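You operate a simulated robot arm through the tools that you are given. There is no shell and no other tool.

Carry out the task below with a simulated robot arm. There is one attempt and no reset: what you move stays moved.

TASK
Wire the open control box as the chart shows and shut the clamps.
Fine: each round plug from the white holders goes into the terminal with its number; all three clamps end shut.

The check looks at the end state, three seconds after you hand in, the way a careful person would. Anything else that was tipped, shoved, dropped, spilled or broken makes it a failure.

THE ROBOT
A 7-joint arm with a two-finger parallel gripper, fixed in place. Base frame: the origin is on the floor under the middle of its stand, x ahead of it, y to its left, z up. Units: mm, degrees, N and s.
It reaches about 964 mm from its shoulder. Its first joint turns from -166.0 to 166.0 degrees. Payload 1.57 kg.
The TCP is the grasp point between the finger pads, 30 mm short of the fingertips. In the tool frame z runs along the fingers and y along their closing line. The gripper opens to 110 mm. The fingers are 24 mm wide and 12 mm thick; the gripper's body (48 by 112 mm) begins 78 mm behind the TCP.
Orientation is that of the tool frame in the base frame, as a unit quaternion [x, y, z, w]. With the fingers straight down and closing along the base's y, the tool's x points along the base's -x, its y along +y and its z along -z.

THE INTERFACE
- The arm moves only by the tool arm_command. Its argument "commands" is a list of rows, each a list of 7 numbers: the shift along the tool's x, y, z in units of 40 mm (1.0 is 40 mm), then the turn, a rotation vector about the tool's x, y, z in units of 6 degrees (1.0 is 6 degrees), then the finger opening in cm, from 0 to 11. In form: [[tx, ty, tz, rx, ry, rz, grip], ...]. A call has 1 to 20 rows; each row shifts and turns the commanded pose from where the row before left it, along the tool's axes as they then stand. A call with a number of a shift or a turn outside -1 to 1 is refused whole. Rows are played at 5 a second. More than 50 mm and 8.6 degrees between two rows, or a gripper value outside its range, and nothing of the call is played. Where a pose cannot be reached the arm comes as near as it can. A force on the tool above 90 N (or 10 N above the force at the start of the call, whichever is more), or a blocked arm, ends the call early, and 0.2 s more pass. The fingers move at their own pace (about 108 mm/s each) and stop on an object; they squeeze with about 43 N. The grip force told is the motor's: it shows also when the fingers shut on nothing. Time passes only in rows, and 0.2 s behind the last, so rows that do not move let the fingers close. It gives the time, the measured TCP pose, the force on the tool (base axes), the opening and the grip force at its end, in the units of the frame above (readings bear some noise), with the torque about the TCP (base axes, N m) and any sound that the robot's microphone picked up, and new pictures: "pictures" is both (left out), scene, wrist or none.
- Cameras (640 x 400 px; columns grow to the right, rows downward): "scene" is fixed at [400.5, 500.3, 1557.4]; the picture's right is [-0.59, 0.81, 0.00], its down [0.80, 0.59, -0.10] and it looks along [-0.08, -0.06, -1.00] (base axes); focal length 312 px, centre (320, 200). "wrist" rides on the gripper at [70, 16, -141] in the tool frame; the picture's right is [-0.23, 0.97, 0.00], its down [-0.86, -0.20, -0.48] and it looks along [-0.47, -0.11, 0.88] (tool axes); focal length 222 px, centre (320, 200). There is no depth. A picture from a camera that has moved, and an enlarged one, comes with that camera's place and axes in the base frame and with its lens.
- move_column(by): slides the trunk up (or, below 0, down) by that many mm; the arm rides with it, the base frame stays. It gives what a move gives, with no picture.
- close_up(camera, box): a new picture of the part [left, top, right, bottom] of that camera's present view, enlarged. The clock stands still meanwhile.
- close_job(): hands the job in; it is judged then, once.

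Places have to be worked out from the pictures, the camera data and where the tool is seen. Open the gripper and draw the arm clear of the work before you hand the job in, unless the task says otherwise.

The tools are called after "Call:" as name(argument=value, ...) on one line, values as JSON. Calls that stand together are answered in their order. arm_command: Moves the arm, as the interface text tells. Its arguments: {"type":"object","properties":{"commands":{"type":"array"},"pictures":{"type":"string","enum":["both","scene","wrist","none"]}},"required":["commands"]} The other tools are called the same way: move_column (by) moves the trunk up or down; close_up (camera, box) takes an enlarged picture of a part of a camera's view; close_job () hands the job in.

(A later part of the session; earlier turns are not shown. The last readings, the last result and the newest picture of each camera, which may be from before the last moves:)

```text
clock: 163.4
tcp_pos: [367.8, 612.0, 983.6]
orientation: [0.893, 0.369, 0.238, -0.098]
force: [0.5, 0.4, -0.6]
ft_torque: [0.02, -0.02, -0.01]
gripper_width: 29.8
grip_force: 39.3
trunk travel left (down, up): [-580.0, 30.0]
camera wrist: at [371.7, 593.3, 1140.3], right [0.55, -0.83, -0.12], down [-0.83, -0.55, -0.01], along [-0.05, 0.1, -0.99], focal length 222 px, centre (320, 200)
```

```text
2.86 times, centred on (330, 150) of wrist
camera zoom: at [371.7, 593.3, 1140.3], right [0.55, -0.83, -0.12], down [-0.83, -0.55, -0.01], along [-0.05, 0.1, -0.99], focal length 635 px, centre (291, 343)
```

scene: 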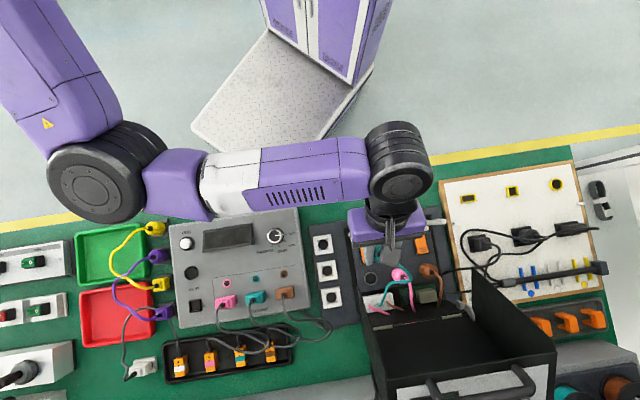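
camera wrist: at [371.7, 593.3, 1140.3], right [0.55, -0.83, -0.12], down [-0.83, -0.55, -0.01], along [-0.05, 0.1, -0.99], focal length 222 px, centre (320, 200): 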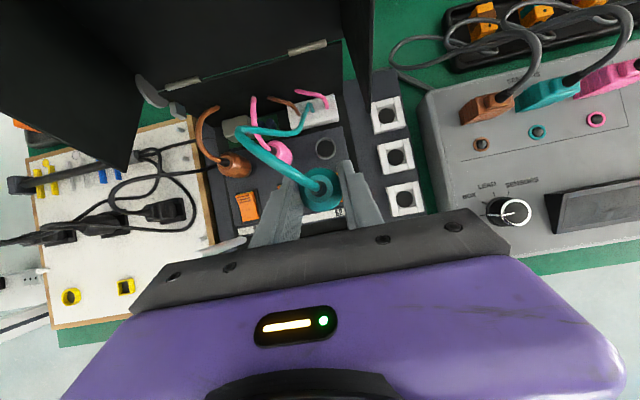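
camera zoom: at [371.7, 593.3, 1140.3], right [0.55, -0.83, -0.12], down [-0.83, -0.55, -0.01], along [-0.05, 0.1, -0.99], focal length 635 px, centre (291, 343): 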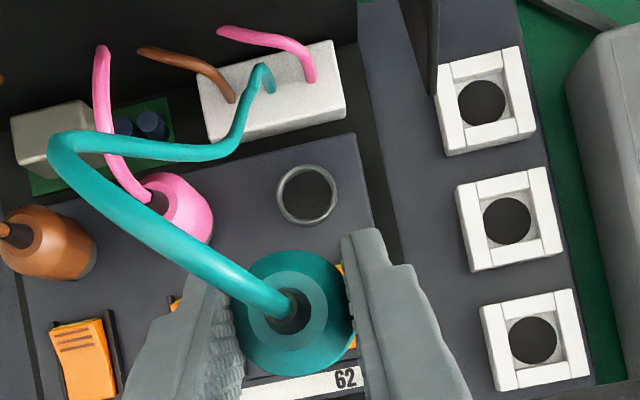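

Socket 62 from this view is at (420.9,659.9), agreeing with before. I move the teal plug over it at this height.

Call:
arm_command(commands=[[0.483, 0.0275, 0.279, 0, 0, 0, 1.5], [0.483, 0.0275, 0.279, 0, 0, 0, 1.5], [0.483, 0.0275, 0.279, 0, 0, 0, 1.5], [0, 0, 0, 0, 0, 0, 1.5]], pictures="both")

Call:
arm_command(commands=[[0, 0, 0, 0, 0, 0, 1.5]], pictures="none")

Call:
close_up(camera="scene", box=[330, 210, 450, 310])

```text
clock: 164.4
tcp_pos: [416.4, 659.1, 983.3]
orientation: [0.893, 0.369, 0.239, -0.099]
force: [-0.2, 0.0, -1.0]
ft_torque: [0.0, -0.05, -0.03]
gripper_width: 29.8
grip_force: 38.8
trunk travel left (down, up): [-580.0, 30.0]
camera wrist: at [421.1, 640.9, 1140.0], right [0.55, -0.83, -0.12], down [-0.83, -0.55, -0.01], along [-0.05, 0.1, -0.99], focal length 222 px, centre (320, 200)
```

scene: 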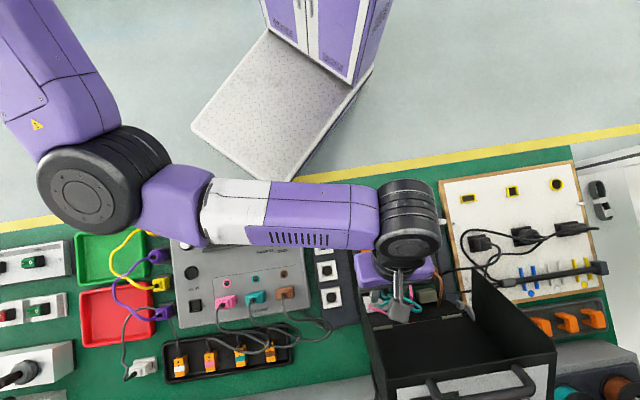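
wrist: 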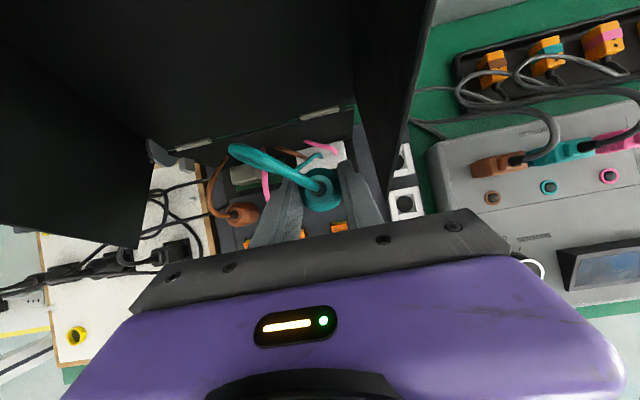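

```text
clock: 164.8
tcp_pos: [416.2, 658.1, 982.8]
orientation: [0.893, 0.369, 0.238, -0.099]
force: [0.2, 0.4, -0.1]
ft_torque: [-0.02, -0.01, 0.0]
gripper_width: 30.1
grip_force: 39.4
trunk travel left (down, up): [-580.0, 30.0]
```

```text
4.00 times, centred on (390, 260) of scene
camera zoom: at [400.5, 500.3, 1557.4], right [-0.59, 0.81, 0.0], down [0.8, 0.59, -0.1], along [-0.08, -0.06, -1.0], focal length 1248 px, centre (40, -40)
```

zoom: 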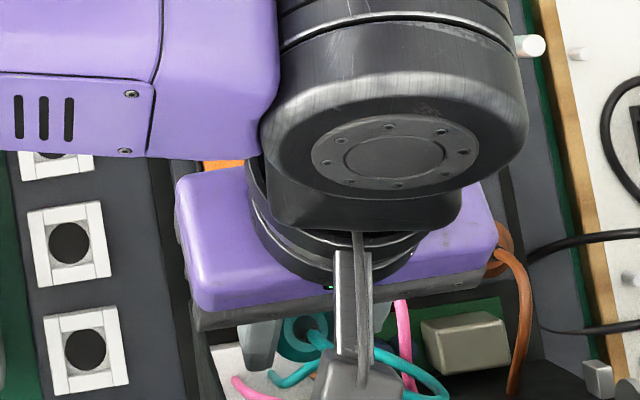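

TCP reads (416.3,658.5). I correct about 2 mm and descend 97 mm to just above the ring.

Call:
arm_command(commands=[[0, 0.04, 0, 0, 0, 0, 1.5], [-0.2425, 0, 0.42, 0, 0, 0, 1.5], [-0.2425, 0, 0.42, 0, 0, 0, 1.5], [-0.2425, 0, 0.42, 0, 0, 0, 1.5], [-0.2425, 0, 0.42, 0, 0, 0, 1.5], [-0.2425, 0, 0.42, 0, 0, 0, 1.5], [0, 0, 0, 0, 0, 0, 1.5]], pictures="both")

Call:
arm_command(commands=[[0, 0, 0, 0, 0, 0, 1.5]], pictures="none")

Call:
close_up(camera="wrist", box=[240, 100, 400, 220])

```text
clock: 166.4
tcp_pos: [418.1, 655.5, 886.0]
orientation: [0.892, 0.37, 0.239, -0.1]
force: [0.4, -0.4, 0.0]
ft_torque: [0.02, 0.0, 0.01]
gripper_width: 30.1
grip_force: 39.0
trunk travel left (down, up): [-580.0, 30.0]
camera wrist: at [421.8, 637.3, 1043.0], right [0.55, -0.83, -0.12], down [-0.83, -0.55, -0.01], along [-0.05, 0.1, -0.99], focal length 222 px, centre (320, 200)
```

scene: 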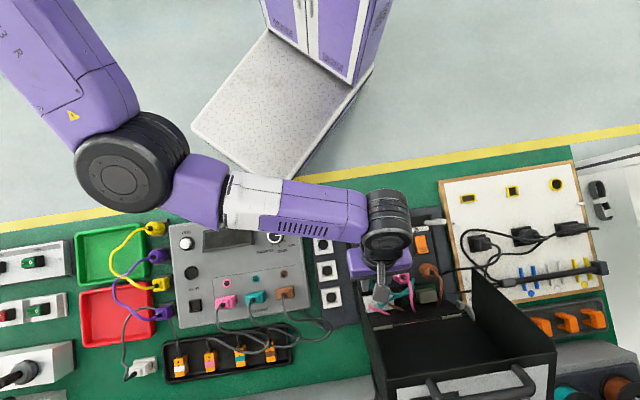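
wrist: 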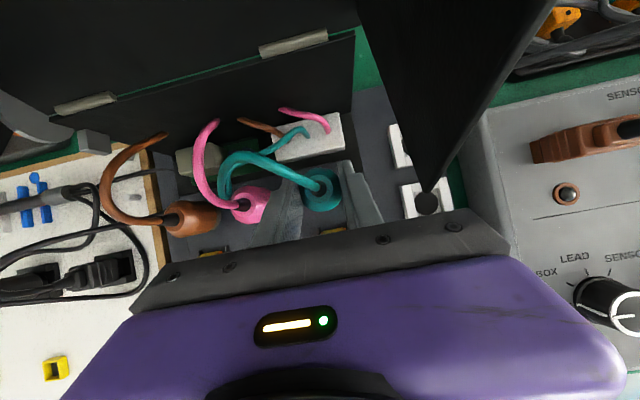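

```text
clock: 166.8
tcp_pos: [417.5, 655.8, 886.3]
orientation: [0.892, 0.369, 0.239, -0.1]
force: [-0.4, 0.8, -0.7]
ft_torque: [-0.01, 0.04, -0.01]
gripper_width: 30.1
grip_force: 39.7
trunk travel left (down, up): [-580.0, 30.0]
```

```text
3.33 times, centred on (320, 160) of wrist
camera zoom: at [421.9, 637.3, 1043.1], right [0.55, -0.83, -0.12], down [-0.83, -0.55, -0.01], along [-0.05, 0.1, -0.99], focal length 740 px, centre (320, 333)
```

zoom: 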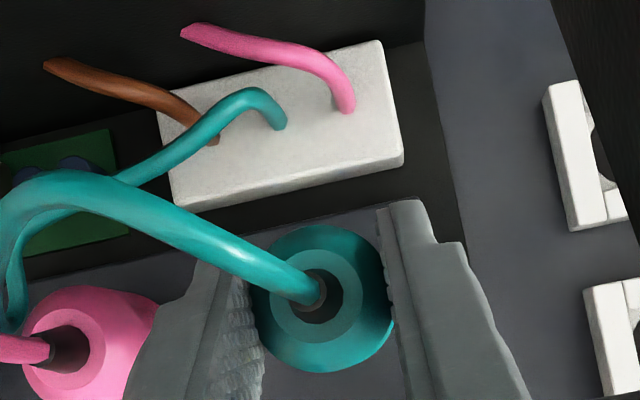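

I correct by about 1 mm in each direction and check the reading.

Call:
arm_command(commands=[[0.015, -0.024, 0.009, 0, 0, 0, 1.5], [-0.025, 0, 0.0433, 0, 0, 0, 1.5], [0, 0, 0, 0, 0, 0, 1.5]], pictures="none")

Call:
arm_command(commands=[[0, 0, 0, 0, 0, 0, 1.5]], pictures="none")

```text
clock: 167.6
tcp_pos: [417.6, 656.5, 884.9]
orientation: [0.893, 0.369, 0.238, -0.099]
force: [0.7, -0.6, -1.0]
ft_torque: [0.0, 0.04, 0.01]
gripper_width: 29.7
grip_force: 39.3
trunk travel left (down, up): [-580.0, 30.0]
```

```text
clock: 168.0
tcp_pos: [417.2, 656.9, 884.4]
orientation: [0.893, 0.368, 0.238, -0.099]
force: [0.2, 0.2, -0.1]
ft_torque: [-0.01, 0.01, 0.0]
gripper_width: 30.1
grip_force: 39.4
trunk travel left (down, up): [-580.0, 30.0]
```

On target at (417.4,656.7). I lower in small steps, reading after each.

Call:
arm_command(commands=[[-0.031, 0, 0.054, 0, 0, 0, 1.5], [-0.031, 0, 0.054, 0, 0, 0, 1.5], [0, 0, 0, 0, 0, 0, 1.5]], pictures="none")

Call:
arm_command(commands=[[-0.025, 0, 0.0433, 0, 0, 0, 1.5], [-0.0125, 0, 0.0217, 0, 0, 0, 1.5], [0, 0, 0, 0, 0, 0, 1.5]], pictures="none")

Call:
arm_command(commands=[[-0.025, 0, 0.0433, 0, 0, 0, 1.5], [0, 0, 0, 0, 0, 0, 1.5]], pictures="none")

```text
clock: 168.8
tcp_pos: [416.5, 656.1, 877.9]
orientation: [0.893, 0.37, 0.238, -0.099]
force: [-0.3, 1.0, -0.6]
ft_torque: [0.01, 0.02, -0.01]
gripper_width: 30.0
grip_force: 39.3
trunk travel left (down, up): [-580.0, 30.0]
```

```text
clock: 169.6
tcp_pos: [416.6, 656.6, 876.0]
orientation: [0.893, 0.37, 0.238, -0.099]
force: [0.0, 0.1, -0.4]
ft_torque: [0.01, 0.0, -0.02]
gripper_width: 30.0
grip_force: 39.5
trunk travel left (down, up): [-580.0, 30.0]
```

```text
clock: 170.2
tcp_pos: [415.8, 657.8, 874.2]
orientation: [0.893, 0.369, 0.238, -0.1]
force: [0.1, 0.4, 0.1]
ft_torque: [-0.02, 0.05, -0.03]
gripper_width: 29.8
grip_force: 39.4
trunk travel left (down, up): [-580.0, 30.0]
```

No contact, and the nose should be within the ring now. I continue down.

Call:
arm_command(commands=[[-0.0125, 0.012, 0.03, 0, 0, 0, 1.5], [-0.0125, 0, 0.0217, 0, 0, 0, 1.5], [0, 0, 0, 0, 0, 0, 1.5]], pictures="none")

Call:
arm_command(commands=[[-0.0188, 0, 0.0325, 0, 0, 0, 1.5], [0, 0, 0, 0, 0, 0, 1.5]], pictures="none")

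Call:
arm_command(commands=[[-0.0125, 0, 0.0217, 0, 0, 0, 1.5], [0, 0, 0, 0, 0, 0, 1.5]], pictures="none")

```text
clock: 171.0
tcp_pos: [417.1, 657.6, 870.8]
orientation: [0.893, 0.37, 0.238, -0.099]
force: [-0.2, -0.8, -0.4]
ft_torque: [-0.03, 0.01, -0.01]
gripper_width: 30.1
grip_force: 39.3
trunk travel left (down, up): [-580.0, 30.0]
```

```text
clock: 171.6
tcp_pos: [418.2, 655.8, 870.2]
orientation: [0.893, 0.369, 0.238, -0.1]
force: [0.2, 0.3, -0.6]
ft_torque: [0.02, 0.03, 0.02]
gripper_width: 30.2
grip_force: 39.7
trunk travel left (down, up): [-580.0, 30.0]
```

```text
clock: 172.2
tcp_pos: [417.6, 656.1, 868.5]
orientation: [0.893, 0.368, 0.239, -0.099]
force: [-0.4, 0.3, -0.7]
ft_torque: [-0.01, 0.04, 0.0]
gripper_width: 29.9
grip_force: 40.1
trunk travel left (down, up): [-580.0, 30.0]
```

Call:
arm_command(commands=[[-0.0125, 0, 0.0217, 0, 0, 0, 1.5], [0, 0, 0, 0, 0, 0, 1.5]], pictures="none")

Call:
arm_command(commands=[[-0.0125, 0, 0.0217, 0, 0, 0, 1.5], [0, 0, 0, 0, 0, 0, 1.5]], pictures="none")

Call:
arm_command(commands=[[-0.0125, 0, 0.0217, 0, 0, 0, 1.5], [0, 0, 0, 0, 0, 0, 1.5]], pictures="wrist")

```text
clock: 172.8
tcp_pos: [418.9, 655.4, 869.0]
orientation: [0.893, 0.369, 0.238, -0.1]
force: [-0.7, 0.3, 8.3]
ft_torque: [0.19, 0.04, 0.02]
gripper_width: 30.1
grip_force: 39.1
trunk travel left (down, up): [-580.0, 30.0]
```

```text
clock: 173.4
tcp_pos: [417.2, 656.0, 867.9]
orientation: [0.892, 0.369, 0.24, -0.101]
force: [-2.8, 2.9, 23.8]
ft_torque: [0.14, 0.1, -0.02]
gripper_width: 30.1
grip_force: 39.6
trunk travel left (down, up): [-580.0, 30.0]
```

```text
clock: 174.0
tcp_pos: [418.1, 656.9, 868.7]
orientation: [0.892, 0.369, 0.24, -0.102]
force: [-4.4, -1.1, 38.5]
ft_torque: [0.07, 0.12, 0.03]
gripper_width: 29.9
grip_force: 39.5
trunk travel left (down, up): [-580.0, 30.0]
camera wrist: at [422.2, 637.9, 1025.9], right [0.55, -0.83, -0.12], down [-0.83, -0.55, -0.01], along [-0.05, 0.11, -0.99], focal length 222 px, centre (320, 200)
```

wrist: 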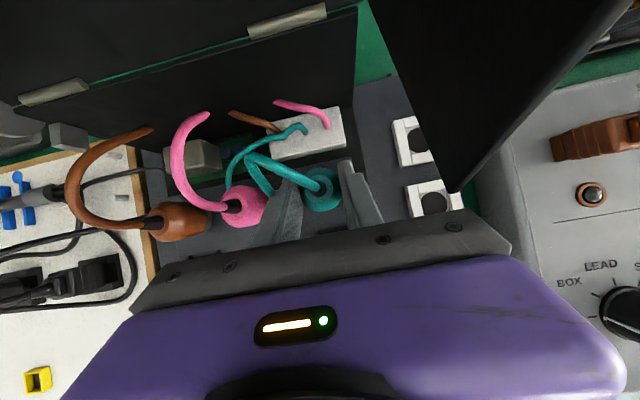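

Contact at the same height as the others (868.7). I ease off, open, and retreat along the tool axis.

Call:
arm_command(commands=[[0.0125, 0, -0.0217, 0, 0, 0, 1.5], [0, 0, 0, 0, 0, 0, 3.4], [0, 0, 0, 0, 0, 0, 4.0], [0, 0, -0.4, 0, 0, 0, 4.0], [0, 0, -0.8, 0, 0, 0, 4.0], [0, 0, -0.9, 0, 0, 0, 4.0], [0, 0, -0.9, 0, 0, 0, 4.0], [0, 0, 0, 0, 0, 0, 4.0]], pictures="both")

Call:
close_up(camera="wrist", box=[190, 60, 390, 190])

Call:
close_up(camera="scene", box=[340, 220, 480, 310])

```text
clock: 175.8
tcp_pos: [377.0, 612.3, 970.8]
orientation: [0.893, 0.368, 0.239, -0.099]
force: [0.4, -0.5, 0.4]
ft_torque: [-0.03, -0.02, 0.02]
gripper_width: 40.2
grip_force: 0.2
trunk travel left (down, up): [-580.0, 30.0]
camera wrist: at [381.7, 594.8, 1128.0], right [0.55, -0.83, -0.12], down [-0.83, -0.55, -0.01], along [-0.05, 0.1, -0.99], focal length 222 px, centre (320, 200)
```

scene: 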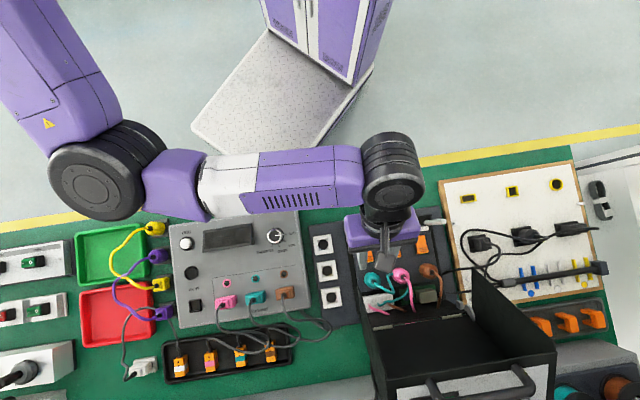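
wrist: 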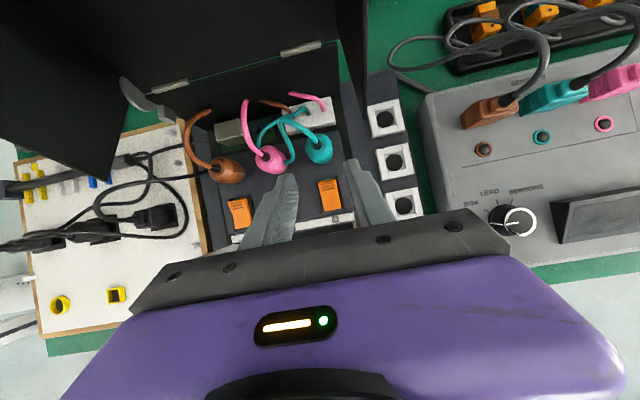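

```text
3.08 times, centred on (290, 125) of wrist
camera zoom: at [381.7, 594.8, 1128.0], right [0.55, -0.83, -0.12], down [-0.83, -0.55, -0.01], along [-0.05, 0.1, -0.99], focal length 684 px, centre (412, 431)
```

zoom: 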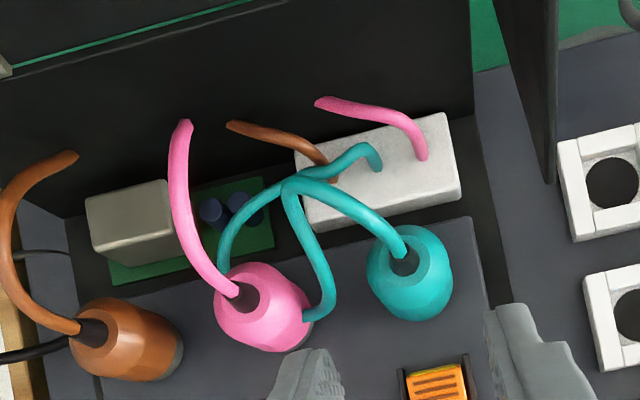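

```text
4.44 times, centred on (410, 265) of scene
camera zoom: at [400.5, 500.3, 1557.4], right [-0.59, 0.81, 0.0], down [0.8, 0.59, -0.1], along [-0.08, -0.06, -1.0], focal length 1387 px, centre (-80, -89)
```

zoom: 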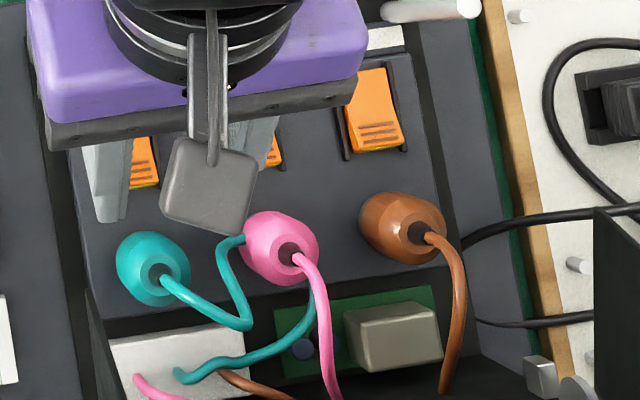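

All three plugs are in: teal 62, pink 56, brown 92. Before working the clamps I want a low side view of the levers, so I back off to the panel's centre line and tilt the camera forward.

Call:
arm_command(commands=[[-0.43, -0.53, -0.2475, 0, 0, 0, 2], [-0.43, -0.53, -0.2475, 0, 0, 0, 1], [-0.43, -0.53, -0.2475, 0, 0, 0, 0.5], [0, 0, 0, 0, 0.9, 0, 0.5], [0, 0, 0, 0, 0.9, 0, 0.5], [0, 0, 0, 0, 0.9, 0, 0.5], [0, 0, 0, 0, 0.9, 0, 0.5], [0, 0, 0, 0, 0.9, 0, 0.5], [0, 0, 0, 0, 0.9, 0, 0.5], [0, 0, 0, 0, 0.9, 0, 0.5], [0, 0, 0, 0, 0.9, 0, 0.5], [0, 0, 0, 0, 0, 0, 0.5]], pictures="both")

Call:
close_up(camera="wrist", box=[200, 80, 440, 230])

```text
clock: 178.4
tcp_pos: [289.3, 617.3, 971.4]
orientation: [0.742, 0.306, 0.551, -0.229]
force: [-0.3, -0.6, -0.5]
ft_torque: [-0.02, -0.04, 0.02]
gripper_width: 5.0
grip_force: 0.0
trunk travel left (down, up): [-580.0, 30.0]
camera wrist: at [219.1, 523.2, 1078.9], right [0.64, -0.73, -0.22], down [-0.64, -0.36, -0.68], along [0.42, 0.58, -0.7], focal length 222 px, centre (320, 200)
```

scene: 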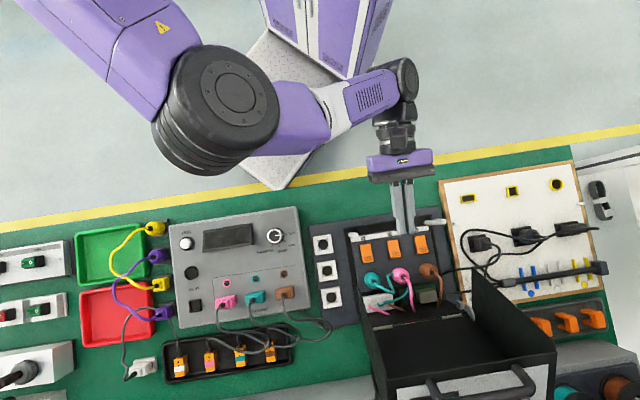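
wrist: 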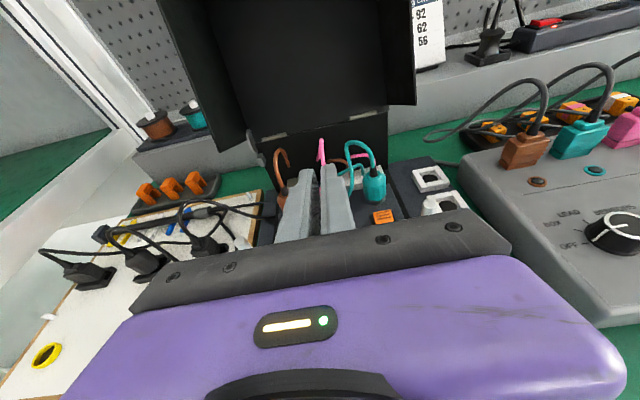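

```text
2.67 times, centred on (320, 155) of wrist
camera zoom: at [219.1, 523.2, 1078.9], right [0.64, -0.73, -0.22], down [-0.64, -0.36, -0.68], along [0.42, 0.58, -0.7], focal length 592 px, centre (320, 320)
```

zoom: 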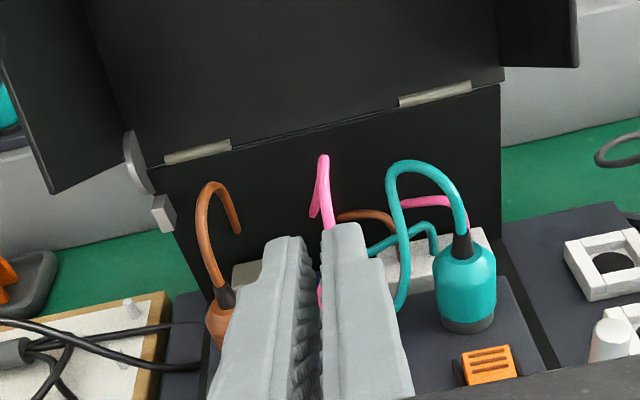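

The teal plug's base is visible here. I enlarge it to judge how deep it sits, and the lever next to it.

Call:
close_up(camera="wrist", box=[345, 150, 415, 235])

Call:
close_up(camera="wrist", box=[360, 185, 392, 210])

Call:
close_up(camera="scene", box=[345, 225, 445, 297])

```text
4.71 times, centred on (380, 192) of wrist
camera zoom: at [219.1, 523.2, 1078.9], right [0.64, -0.73, -0.22], down [-0.64, -0.36, -0.68], along [0.42, 0.58, -0.7], focal length 1045 px, centre (38, 235)
```

zoom: 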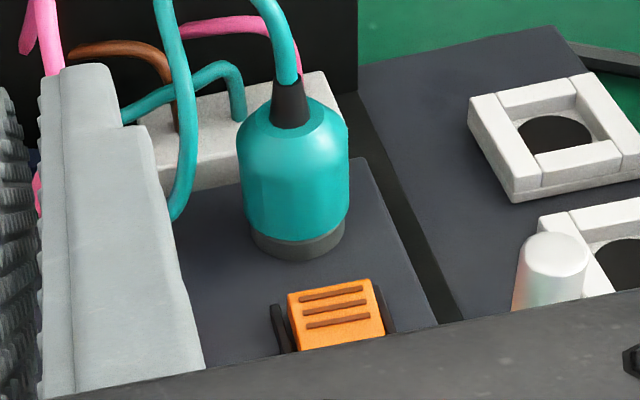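

```text
16.00 times, centred on (376, 198) of wrist
camera zoom: at [219.1, 523.2, 1078.9], right [0.64, -0.73, -0.22], down [-0.64, -0.36, -0.68], along [0.42, 0.58, -0.7], focal length 3554 px, centre (-576, 240)
```

zoom: 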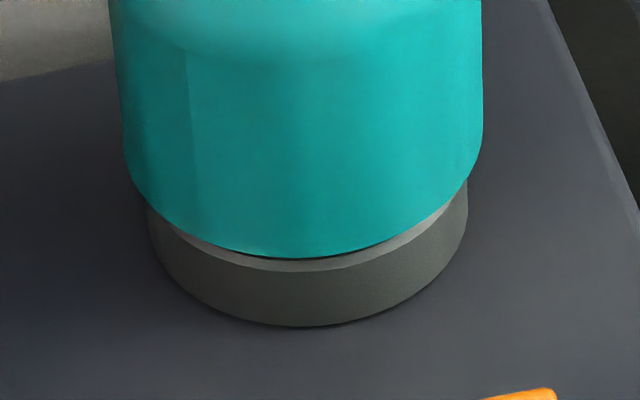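

```text
5.56 times, centred on (395, 261) of scene
camera zoom: at [400.5, 500.3, 1557.4], right [-0.59, 0.81, 0.0], down [0.8, 0.59, -0.1], along [-0.08, -0.06, -1.0], focal length 1734 px, centre (-97, -139)
```

zoom: 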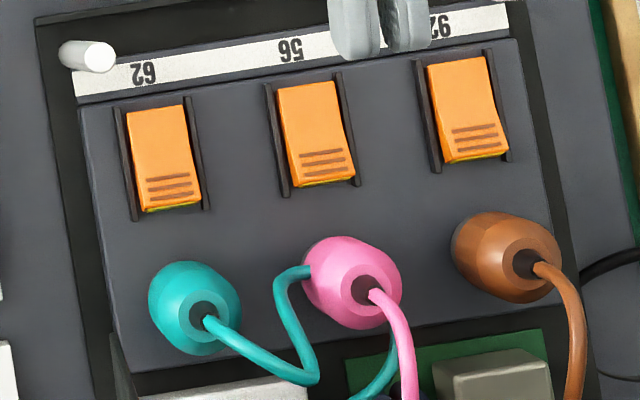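

Teal's body rests right on the ring, so the nose is fully in. I move back a little to see all three levers from this low angle.

Call:
arm_command(commands=[[-0.23, 0, -0.71, 0, 0, 0, 0.5], [-0.23, 0, -0.71, 0, 0, 0, 0.5], [0, 0, 0, 0, 0, 0, 0.5]], pictures="wrist")

Call:
close_up(camera="wrist", box=[240, 130, 420, 240])

```text
clock: 179.2
tcp_pos: [249.3, 575.5, 971.8]
orientation: [0.742, 0.307, 0.55, -0.229]
force: [0.6, -0.4, -0.9]
ft_torque: [0.01, 0.0, 0.0]
gripper_width: 5.2
grip_force: 0.0
trunk travel left (down, up): [-580.0, 30.0]
camera wrist: at [178.4, 482.5, 1078.9], right [0.64, -0.73, -0.22], down [-0.64, -0.36, -0.68], along [0.42, 0.58, -0.7], focal length 222 px, centre (320, 200)
```

wrist: 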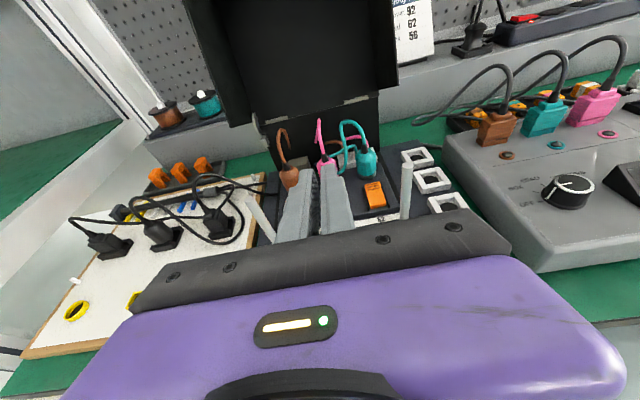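

```text
3.56 times, centred on (330, 185) of wrist
camera zoom: at [178.4, 482.5, 1078.9], right [0.64, -0.73, -0.22], down [-0.64, -0.36, -0.68], along [0.42, 0.58, -0.7], focal length 790 px, centre (284, 253)
```

zoom: 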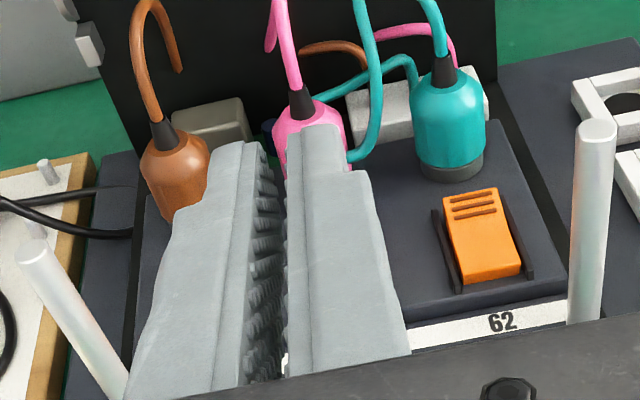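

Call:
close_up(camera="wrist", box=[358, 172, 402, 216])

Call:
close_up(camera="scene", box=[360, 235, 390, 265])

```text
9.09 times, centred on (380, 194) of wrist
camera zoom: at [178.4, 482.5, 1078.9], right [0.64, -0.73, -0.22], down [-0.64, -0.36, -0.68], along [0.42, 0.58, -0.7], focal length 2019 px, centre (-226, 254)
```

zoom: 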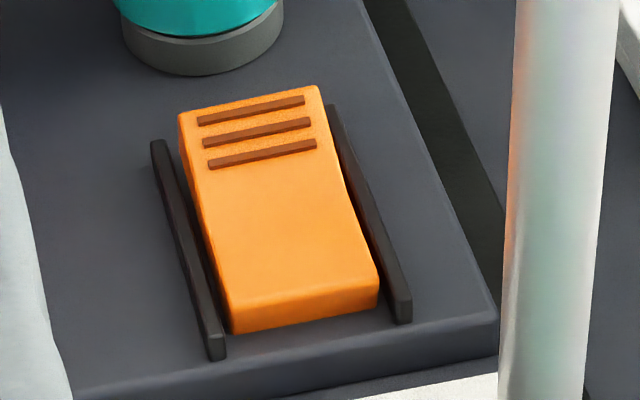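

```text
13.33 times, centred on (375, 250) of scene
camera zoom: at [400.5, 500.3, 1557.4], right [-0.59, 0.81, 0.0], down [0.8, 0.59, -0.1], along [-0.08, -0.06, -1.0], focal length 4161 px, centre (-413, -467)
```

zoom: 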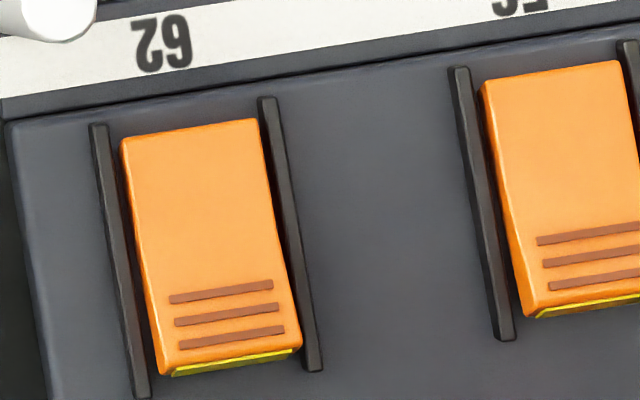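

The levers are rockers whose ridged, socket-side ends stand up (middle ridge of lever 62 at about (386,627,837), 17 mm above the block), showing yellow end faces: they are open. I will press the ridged ends down with the closed fingertips, so I set the tool back to the 30° lean and lower the trunk 80 mm for reach.

Call:
arm_command(commands=[[0, 0, 0, 0, -0.9, 0, 0], [0, 0, 0, 0, -0.9, 0, 0], [0, 0, 0, 0, -0.9, 0, 0], [0, 0, 0, 0, -0.9, 0, 0], [0, 0, 0, 0, -0.9, 0, 0], [0, 0, 0, 0, -0.9, 0, 0], [0, 0, 0, 0, -0.9, 0, 0], [0, 0, 0, 0, -0.9, 0, 0], [0, 0, 0, 0, 0, 0, 0]], pictures="none")

Call:
move_column(by=-60)

```text
clock: 181.2
tcp_pos: [247.0, 572.2, 969.8]
orientation: [0.892, 0.37, 0.239, -0.1]
force: [0.1, 0.6, 0.1]
ft_torque: [0.0, -0.01, 0.04]
gripper_width: 0.0
grip_force: 21.1
trunk travel left (down, up): [-580.0, 30.0]
```

```text
clock: 182.2
tcp_pos: [246.3, 574.3, 909.4]
orientation: [0.893, 0.369, 0.238, -0.099]
force: [0.2, 0.6, -0.6]
ft_torque: [0.0, -0.01, 0.02]
gripper_width: 0.0
grip_force: 21.1
trunk travel left (down, up): [-520.0, 90.0]
```

I move the closed fingertips to above the ridges of lever 56.

Call:
arm_command(commands=[[0.7, -0.01, 0.41, 0, 0, 0, 0], [0.7, -0.01, 0.41, 0, 0, 0, 0], [0.7, -0.01, 0.41, 0, 0, 0, 0], [0.7, -0.01, 0.41, 0, 0, 0, 0], [0, 0, 0, 0, 0, 0, 0]], pictures="both")

Call:
close_up(camera="wrist", box=[240, 90, 400, 210])

```text
clock: 183.4
tcp_pos: [341.4, 667.1, 910.4]
orientation: [0.892, 0.37, 0.238, -0.1]
force: [-0.7, -0.5, 0.1]
ft_torque: [0.01, 0.05, -0.01]
gripper_width: 0.0
grip_force: 21.7
trunk travel left (down, up): [-520.0, 90.0]
camera wrist: at [345.2, 648.9, 1067.2], right [0.55, -0.83, -0.12], down [-0.83, -0.55, -0.01], along [-0.05, 0.1, -0.99], focal length 222 px, centre (320, 200)
```

scene: 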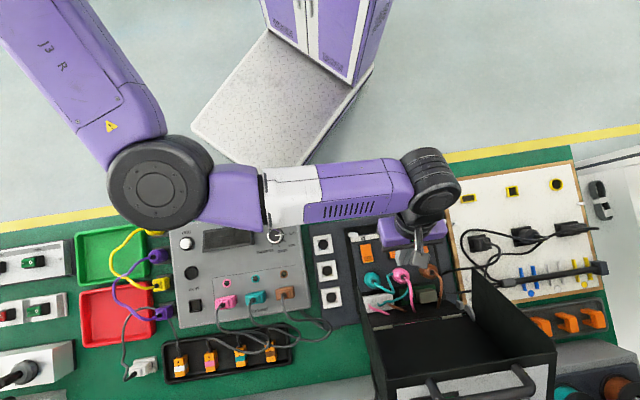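
wrist: 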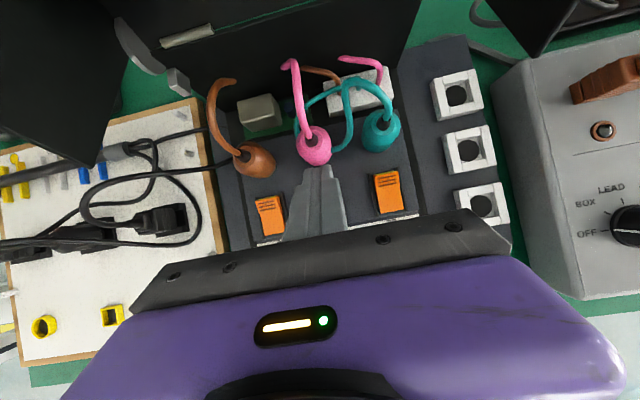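

```text
3.33 times, centred on (320, 150) of wrist
camera zoom: at [345.2, 648.9, 1067.2], right [0.55, -0.83, -0.12], down [-0.83, -0.55, -0.01], along [-0.05, 0.1, -0.99], focal length 740 px, centre (320, 367)
```

zoom: 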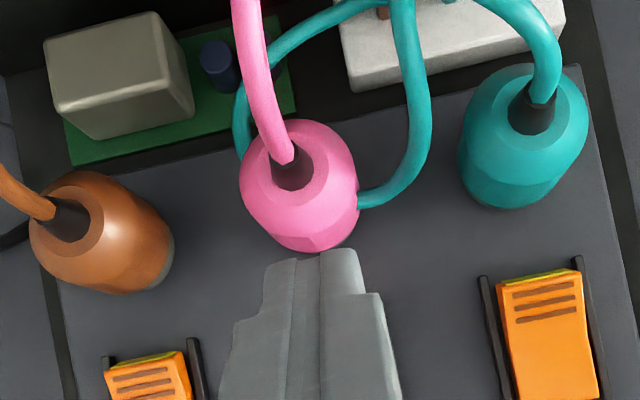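

The tip stands over lever 56; levers' ridge centres come out at u≈169, 233 and 296 with v≈717. I correct 2 mm sideways and come down to just above the ridges.

Call:
arm_command(commands=[[-0.022, -0.055, -0.0125, 0, 0, 0, 0], [-0.2125, 0, 0.368, 0, 0, 0, 0], [-0.2, 0, 0.346, 0, 0, 0, 0], [0, 0, 0, 0, 0, 0, 0]], pictures="none")

Call:
arm_command(commands=[[0, 0, 0, 0, 0, 0, 0]], pictures="none")

Call:
close_up(camera="wrist", box=[240, 90, 400, 210])

Call:
close_up(camera="scene", box=[370, 225, 430, 275])

```text
clock: 184.4
tcp_pos: [335.1, 668.8, 877.1]
orientation: [0.893, 0.369, 0.239, -0.1]
force: [0.0, 0.0, -0.2]
ft_torque: [0.0, -0.01, -0.01]
gripper_width: 0.0
grip_force: 21.9
trunk travel left (down, up): [-520.0, 90.0]
```

```text
clock: 184.8
tcp_pos: [336.4, 668.5, 877.7]
orientation: [0.893, 0.369, 0.237, -0.099]
force: [0.4, -0.6, -0.7]
ft_torque: [0.0, -0.02, 0.03]
gripper_width: 0.0
grip_force: 21.0
trunk travel left (down, up): [-520.0, 90.0]
```

```text
3.33 times, centred on (320, 150) of wrist
camera zoom: at [340.6, 651.0, 1033.7], right [0.55, -0.83, -0.12], down [-0.83, -0.55, -0.01], along [-0.05, 0.1, -0.99], focal length 740 px, centre (320, 367)
```

zoom: 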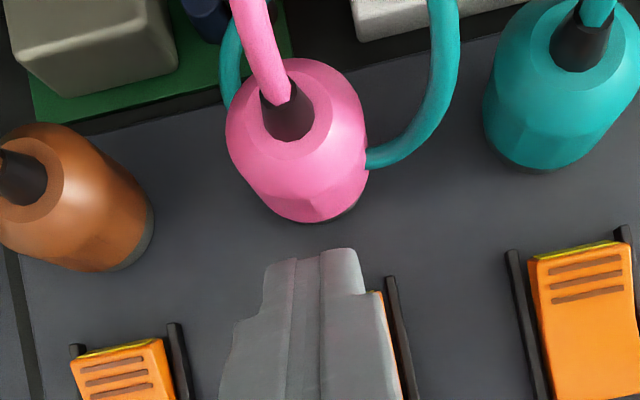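

```text
8.00 times, centred on (400, 250) of scene
camera zoom: at [400.5, 500.3, 1557.4], right [-0.59, 0.81, 0.0], down [0.8, 0.59, -0.1], along [-0.08, -0.06, -1.0], focal length 2496 px, centre (-320, -200)
```

zoom: 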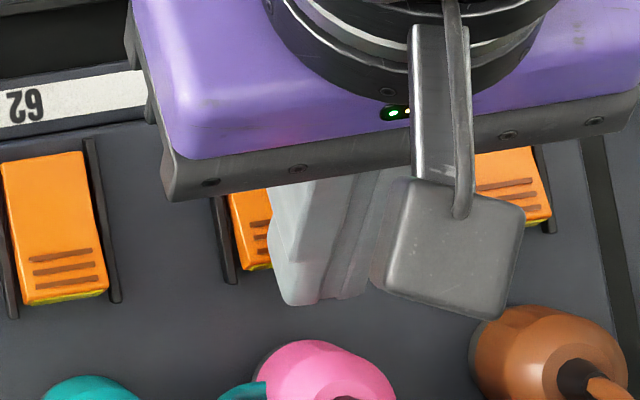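

In both views the tip sits about 3–4 mm too far toward the 92 side. I shift it back by 3 mm and slightly outward, then check.

Call:
arm_command(commands=[[0.03, 0.08, 0.018, 0, 0, 0, 0], [0, 0, 0, 0, 0, 0, 0]], pictures="none")

Call:
arm_command(commands=[[0, 0, 0, 0, 0, 0, 0]], pictures="none")

Call:
close_up(camera="wrist", box=[240, 110, 400, 230])

Call:
close_up(camera="scene", box=[370, 225, 430, 275])

```text
clock: 185.4
tcp_pos: [339.8, 667.7, 876.8]
orientation: [0.893, 0.369, 0.238, -0.099]
force: [0.6, -0.5, 0.4]
ft_torque: [0.01, 0.0, -0.01]
gripper_width: 0.0
grip_force: 21.0
trunk travel left (down, up): [-520.0, 90.0]
```

```text
clock: 185.8
tcp_pos: [339.0, 667.6, 876.7]
orientation: [0.893, 0.369, 0.238, -0.099]
force: [-0.7, 0.8, -0.5]
ft_torque: [0.01, 0.0, -0.01]
gripper_width: 0.0
grip_force: 21.6
trunk travel left (down, up): [-520.0, 90.0]
```

```text
3.33 times, centred on (320, 170) of wrist
camera zoom: at [343.6, 649.4, 1034.0], right [0.55, -0.83, -0.12], down [-0.83, -0.55, -0.01], along [-0.05, 0.1, -0.99], focal length 740 px, centre (320, 300)
```

zoom: 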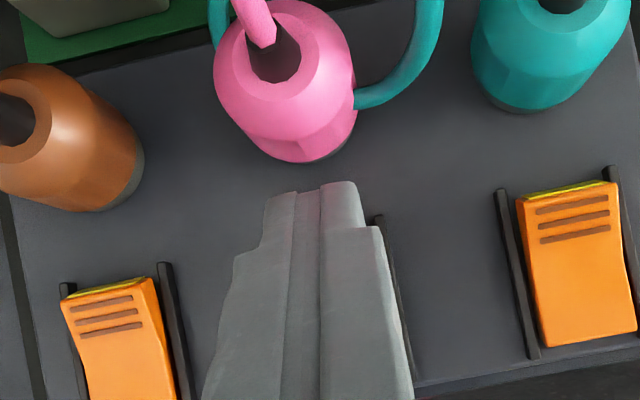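

```text
8.00 times, centred on (400, 250) of scene
camera zoom: at [400.5, 500.3, 1557.4], right [-0.59, 0.81, 0.0], down [0.8, 0.59, -0.1], along [-0.08, -0.06, -1.0], focal length 2496 px, centre (-320, -200)
```

zoom: 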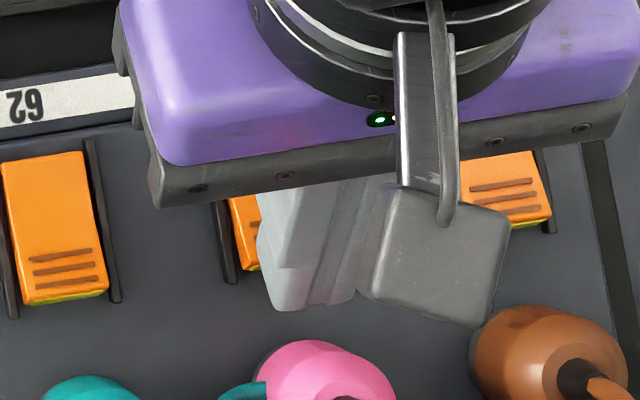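

Now the tip is centred within about 1 mm over lever 56's ridges. I start pressing down in small steps.

Call:
arm_command(commands=[[-0.05, 0.015, 0.0866, 0, 0, 0, 0], [-0.05, 0, 0.0866, 0, 0, 0, 0], [0, 0, 0, 0, 0, 0, 0]], pictures="none")

Call:
arm_command(commands=[[-0.0375, 0, 0.065, 0, 0, 0, 0], [0, 0, 0, 0, 0, 0, 0]], pictures="none")

Call:
arm_command(commands=[[-0.0375, 0, 0.065, 0, 0, 0, 0], [0, 0, 0, 0, 0, 0, 0]], pictures="none")

```text
clock: 186.6
tcp_pos: [339.4, 666.7, 867.5]
orientation: [0.893, 0.369, 0.239, -0.099]
force: [1.4, 0.5, 0.9]
ft_torque: [0.03, -0.04, 0.0]
gripper_width: 0.0
grip_force: 21.5
trunk travel left (down, up): [-520.0, 90.0]
```

```text
clock: 187.2
tcp_pos: [340.6, 667.3, 864.8]
orientation: [0.893, 0.369, 0.238, -0.099]
force: [-0.5, -0.1, -0.4]
ft_torque: [0.02, -0.03, 0.01]
gripper_width: 0.0
grip_force: 21.0
trunk travel left (down, up): [-520.0, 90.0]
```

```text
clock: 187.8
tcp_pos: [339.7, 667.5, 863.6]
orientation: [0.892, 0.369, 0.24, -0.101]
force: [2.1, -2.6, 22.2]
ft_torque: [-0.03, -0.17, -0.02]
gripper_width: 0.0
grip_force: 21.3
trunk travel left (down, up): [-520.0, 90.0]
```

Contact with the lever at z≈864 (22 N). I keep pressing.

Call:
arm_command(commands=[[-0.025, 0, 0.0433, 0, 0, 0, 0], [0, 0, 0, 0, 0, 0, 0]], pictures="none")

Call:
arm_command(commands=[[-0.025, 0, 0.0433, 0, 0, 0, 0], [0, 0, 0, 0, 0, 0, 0]], pictures="none")

Call:
arm_command(commands=[[-0.025, 0, 0.0433, 0, 0, 0, 0], [0, 0, 0, 0, 0, 0, 0]], pictures="none")

```text
clock: 188.4
tcp_pos: [340.6, 668.5, 863.9]
orientation: [0.892, 0.369, 0.24, -0.102]
force: [0.5, -1.4, 42.2]
ft_torque: [0.01, -0.26, -0.52]
gripper_width: 0.2
grip_force: 21.1
trunk travel left (down, up): [-520.0, 90.0]
```

```text
clock: 189.0
tcp_pos: [341.1, 668.2, 863.2]
orientation: [0.892, 0.369, 0.241, -0.103]
force: [1.8, -13.2, 62.2]
ft_torque: [-0.23, -0.25, -0.03]
gripper_width: 0.0
grip_force: 21.1
trunk travel left (down, up): [-520.0, 90.0]
```

```text
clock: 189.6
tcp_pos: [340.8, 669.3, 862.7]
orientation: [0.892, 0.368, 0.242, -0.104]
force: [1.3, -14.6, 69.9]
ft_torque: [-0.2, -0.28, -0.02]
gripper_width: 0.3
grip_force: 21.6
trunk travel left (down, up): [-520.0, 90.0]
```

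The force climbs to 70 N with hardly any travel, so the lever may already have gone down earlier with little resistance. I lift off and look.

Call:
arm_command(commands=[[0.1, 0, -0.173, 0, 0, 0, 0], [0.3, 0, -0.52, 0, 0, 0, 0], [-0.4, 0, -0.4, 0, 0, 0, 0], [-0.4, 0, -0.4, 0, 0, 0, 0], [-0.4, 0, -0.4, 0, 0, 0, 0], [0, 0, 0, 0, 0, 0, 0]], pictures="both")

Call:
close_up(camera="wrist", box=[220, 60, 420, 200])

Call:
close_up(camera="scene", box=[345, 225, 445, 297])

```text
clock: 191.0
tcp_pos: [291.3, 618.0, 906.9]
orientation: [0.893, 0.369, 0.238, -0.1]
force: [0.2, -0.4, 0.2]
ft_torque: [0.01, -0.03, -0.01]
gripper_width: 0.0
grip_force: 21.9
trunk travel left (down, up): [-520.0, 90.0]
camera wrist: at [296.2, 600.1, 1063.6], right [0.55, -0.83, -0.12], down [-0.83, -0.55, -0.01], along [-0.05, 0.1, -0.99], focal length 222 px, centre (320, 200)
```

scene: 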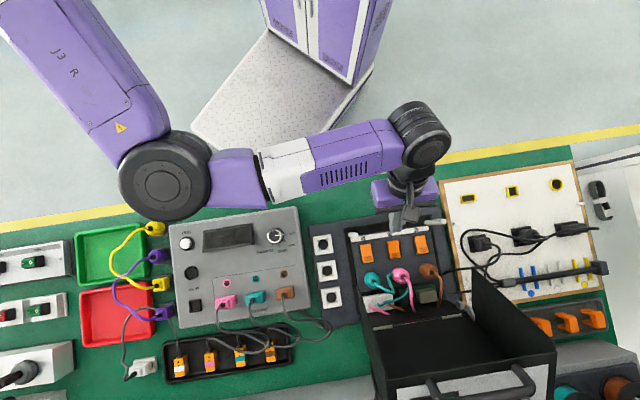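
wrist: 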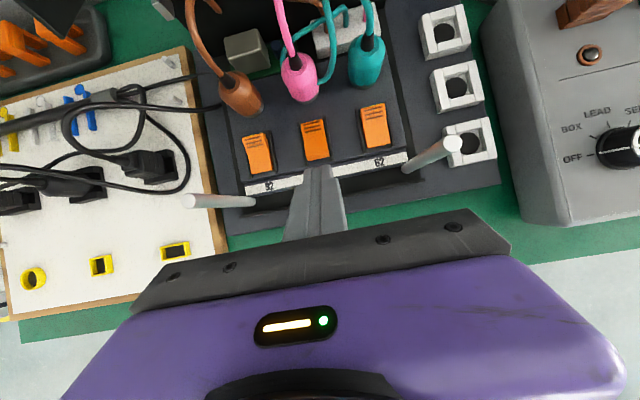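

```text
2.86 times, centred on (320, 130) of wrist
camera zoom: at [296.2, 600.1, 1063.6], right [0.55, -0.83, -0.12], down [-0.83, -0.55, -0.01], along [-0.05, 0.1, -0.99], focal length 635 px, centre (320, 400)
```

zoom: 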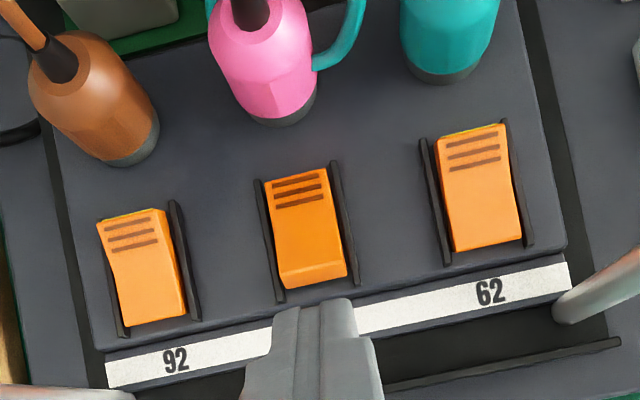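

```text
5.56 times, centred on (395, 261) of scene
camera zoom: at [400.5, 500.3, 1557.4], right [-0.59, 0.81, 0.0], down [0.8, 0.59, -0.1], along [-0.08, -0.06, -1.0], focal length 1734 px, centre (-97, -139)
```

zoom: 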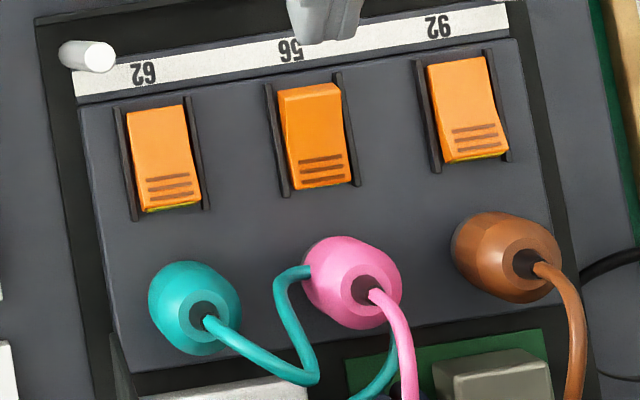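

Lever 56 has flipped: its yellow face is gone and the other end stands up, so it is shut. I go to lever 62 next, above its ridges.

Call:
arm_command(commands=[[0.498, 0.5125, 0.2875, 0, 0, 0, 0], [0.498, 0.5125, 0.2875, 0, 0, 0, 0], [0.498, 0.5125, 0.2875, 0, 0, 0, 0], [0, 0, 0, 0, 0, 0, 0]], pictures="none")

Call:
arm_command(commands=[[-0.2, 0, 0.346, 0, 0, 0, 0], [-0.125, 0, 0.2165, 0, 0, 0, 0], [0, 0, 0, 0, 0, 0, 0]], pictures="none")

Call:
close_up(camera="wrist", box=[240, 110, 400, 230])

Call:
close_up(camera="scene", box=[345, 225, 405, 275])

```text
clock: 192.0
tcp_pos: [386.4, 626.0, 904.6]
orientation: [0.893, 0.37, 0.238, -0.1]
force: [0.2, 0.4, -0.4]
ft_torque: [0.02, -0.04, 0.01]
gripper_width: 0.0
grip_force: 21.1
trunk travel left (down, up): [-520.0, 90.0]
```

```text
clock: 192.8
tcp_pos: [385.1, 625.0, 878.7]
orientation: [0.892, 0.37, 0.238, -0.1]
force: [-0.6, -0.1, 0.4]
ft_torque: [0.02, -0.01, 0.02]
gripper_width: 0.0
grip_force: 21.3
trunk travel left (down, up): [-520.0, 90.0]
```

```text
3.33 times, centred on (320, 170) of wrist
camera zoom: at [389.9, 607.5, 1035.7], right [0.55, -0.83, -0.12], down [-0.83, -0.55, -0.01], along [-0.05, 0.1, -0.99], focal length 740 px, centre (320, 300)
```

zoom: 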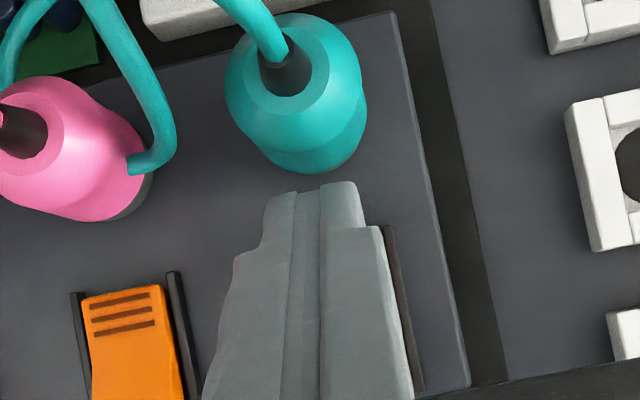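

```text
8.00 times, centred on (375, 250) of scene
camera zoom: at [400.5, 500.3, 1557.4], right [-0.59, 0.81, 0.0], down [0.8, 0.59, -0.1], along [-0.08, -0.06, -1.0], focal length 2496 px, centre (-120, -200)
```

zoom: 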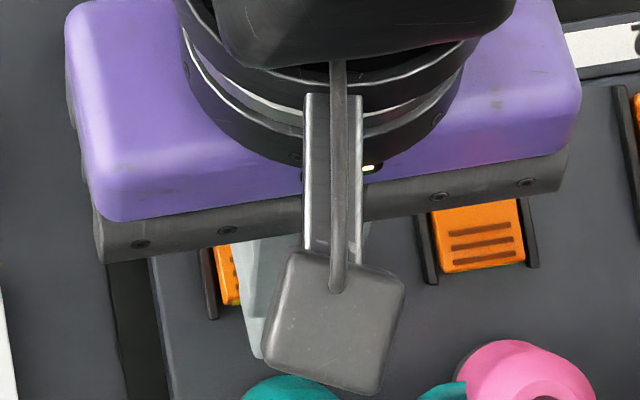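

Aligned like before except 2.4 mm further out; I shift back 2 mm and press down gently.

Call:
arm_command(commands=[[-0.043, 0, -0.025, 0, 0, 0, 0], [-0.075, 0, 0.13, 0, 0, 0, 0], [-0.05, 0, 0.0866, 0, 0, 0, 0], [0, 0, 0, 0, 0, 0, 0]], pictures="none")

Call:
arm_command(commands=[[-0.0375, 0, 0.065, 0, 0, 0, 0], [0, 0, 0, 0, 0, 0, 0]], pictures="none")

Call:
arm_command(commands=[[-0.0375, 0, 0.065, 0, 0, 0, 0], [0, 0, 0, 0, 0, 0, 0]], pictures="none")

```text
clock: 193.8
tcp_pos: [384.1, 623.5, 869.6]
orientation: [0.892, 0.369, 0.24, -0.1]
force: [-1.0, -0.2, 3.0]
ft_torque: [0.02, -0.04, 0.0]
gripper_width: 0.1
grip_force: 21.7
trunk travel left (down, up): [-520.0, 90.0]
```

```text
clock: 194.4
tcp_pos: [383.7, 622.9, 865.8]
orientation: [0.892, 0.37, 0.239, -0.1]
force: [0.3, -0.2, -0.4]
ft_torque: [0.01, 0.01, 0.02]
gripper_width: 0.1
grip_force: 21.7
trunk travel left (down, up): [-520.0, 90.0]
```

```text
clock: 195.0
tcp_pos: [385.1, 624.1, 864.3]
orientation: [0.892, 0.37, 0.238, -0.101]
force: [-0.7, -0.4, 10.8]
ft_torque: [-0.04, -0.05, -0.12]
gripper_width: 0.1
grip_force: 21.5
trunk travel left (down, up): [-520.0, 90.0]
```

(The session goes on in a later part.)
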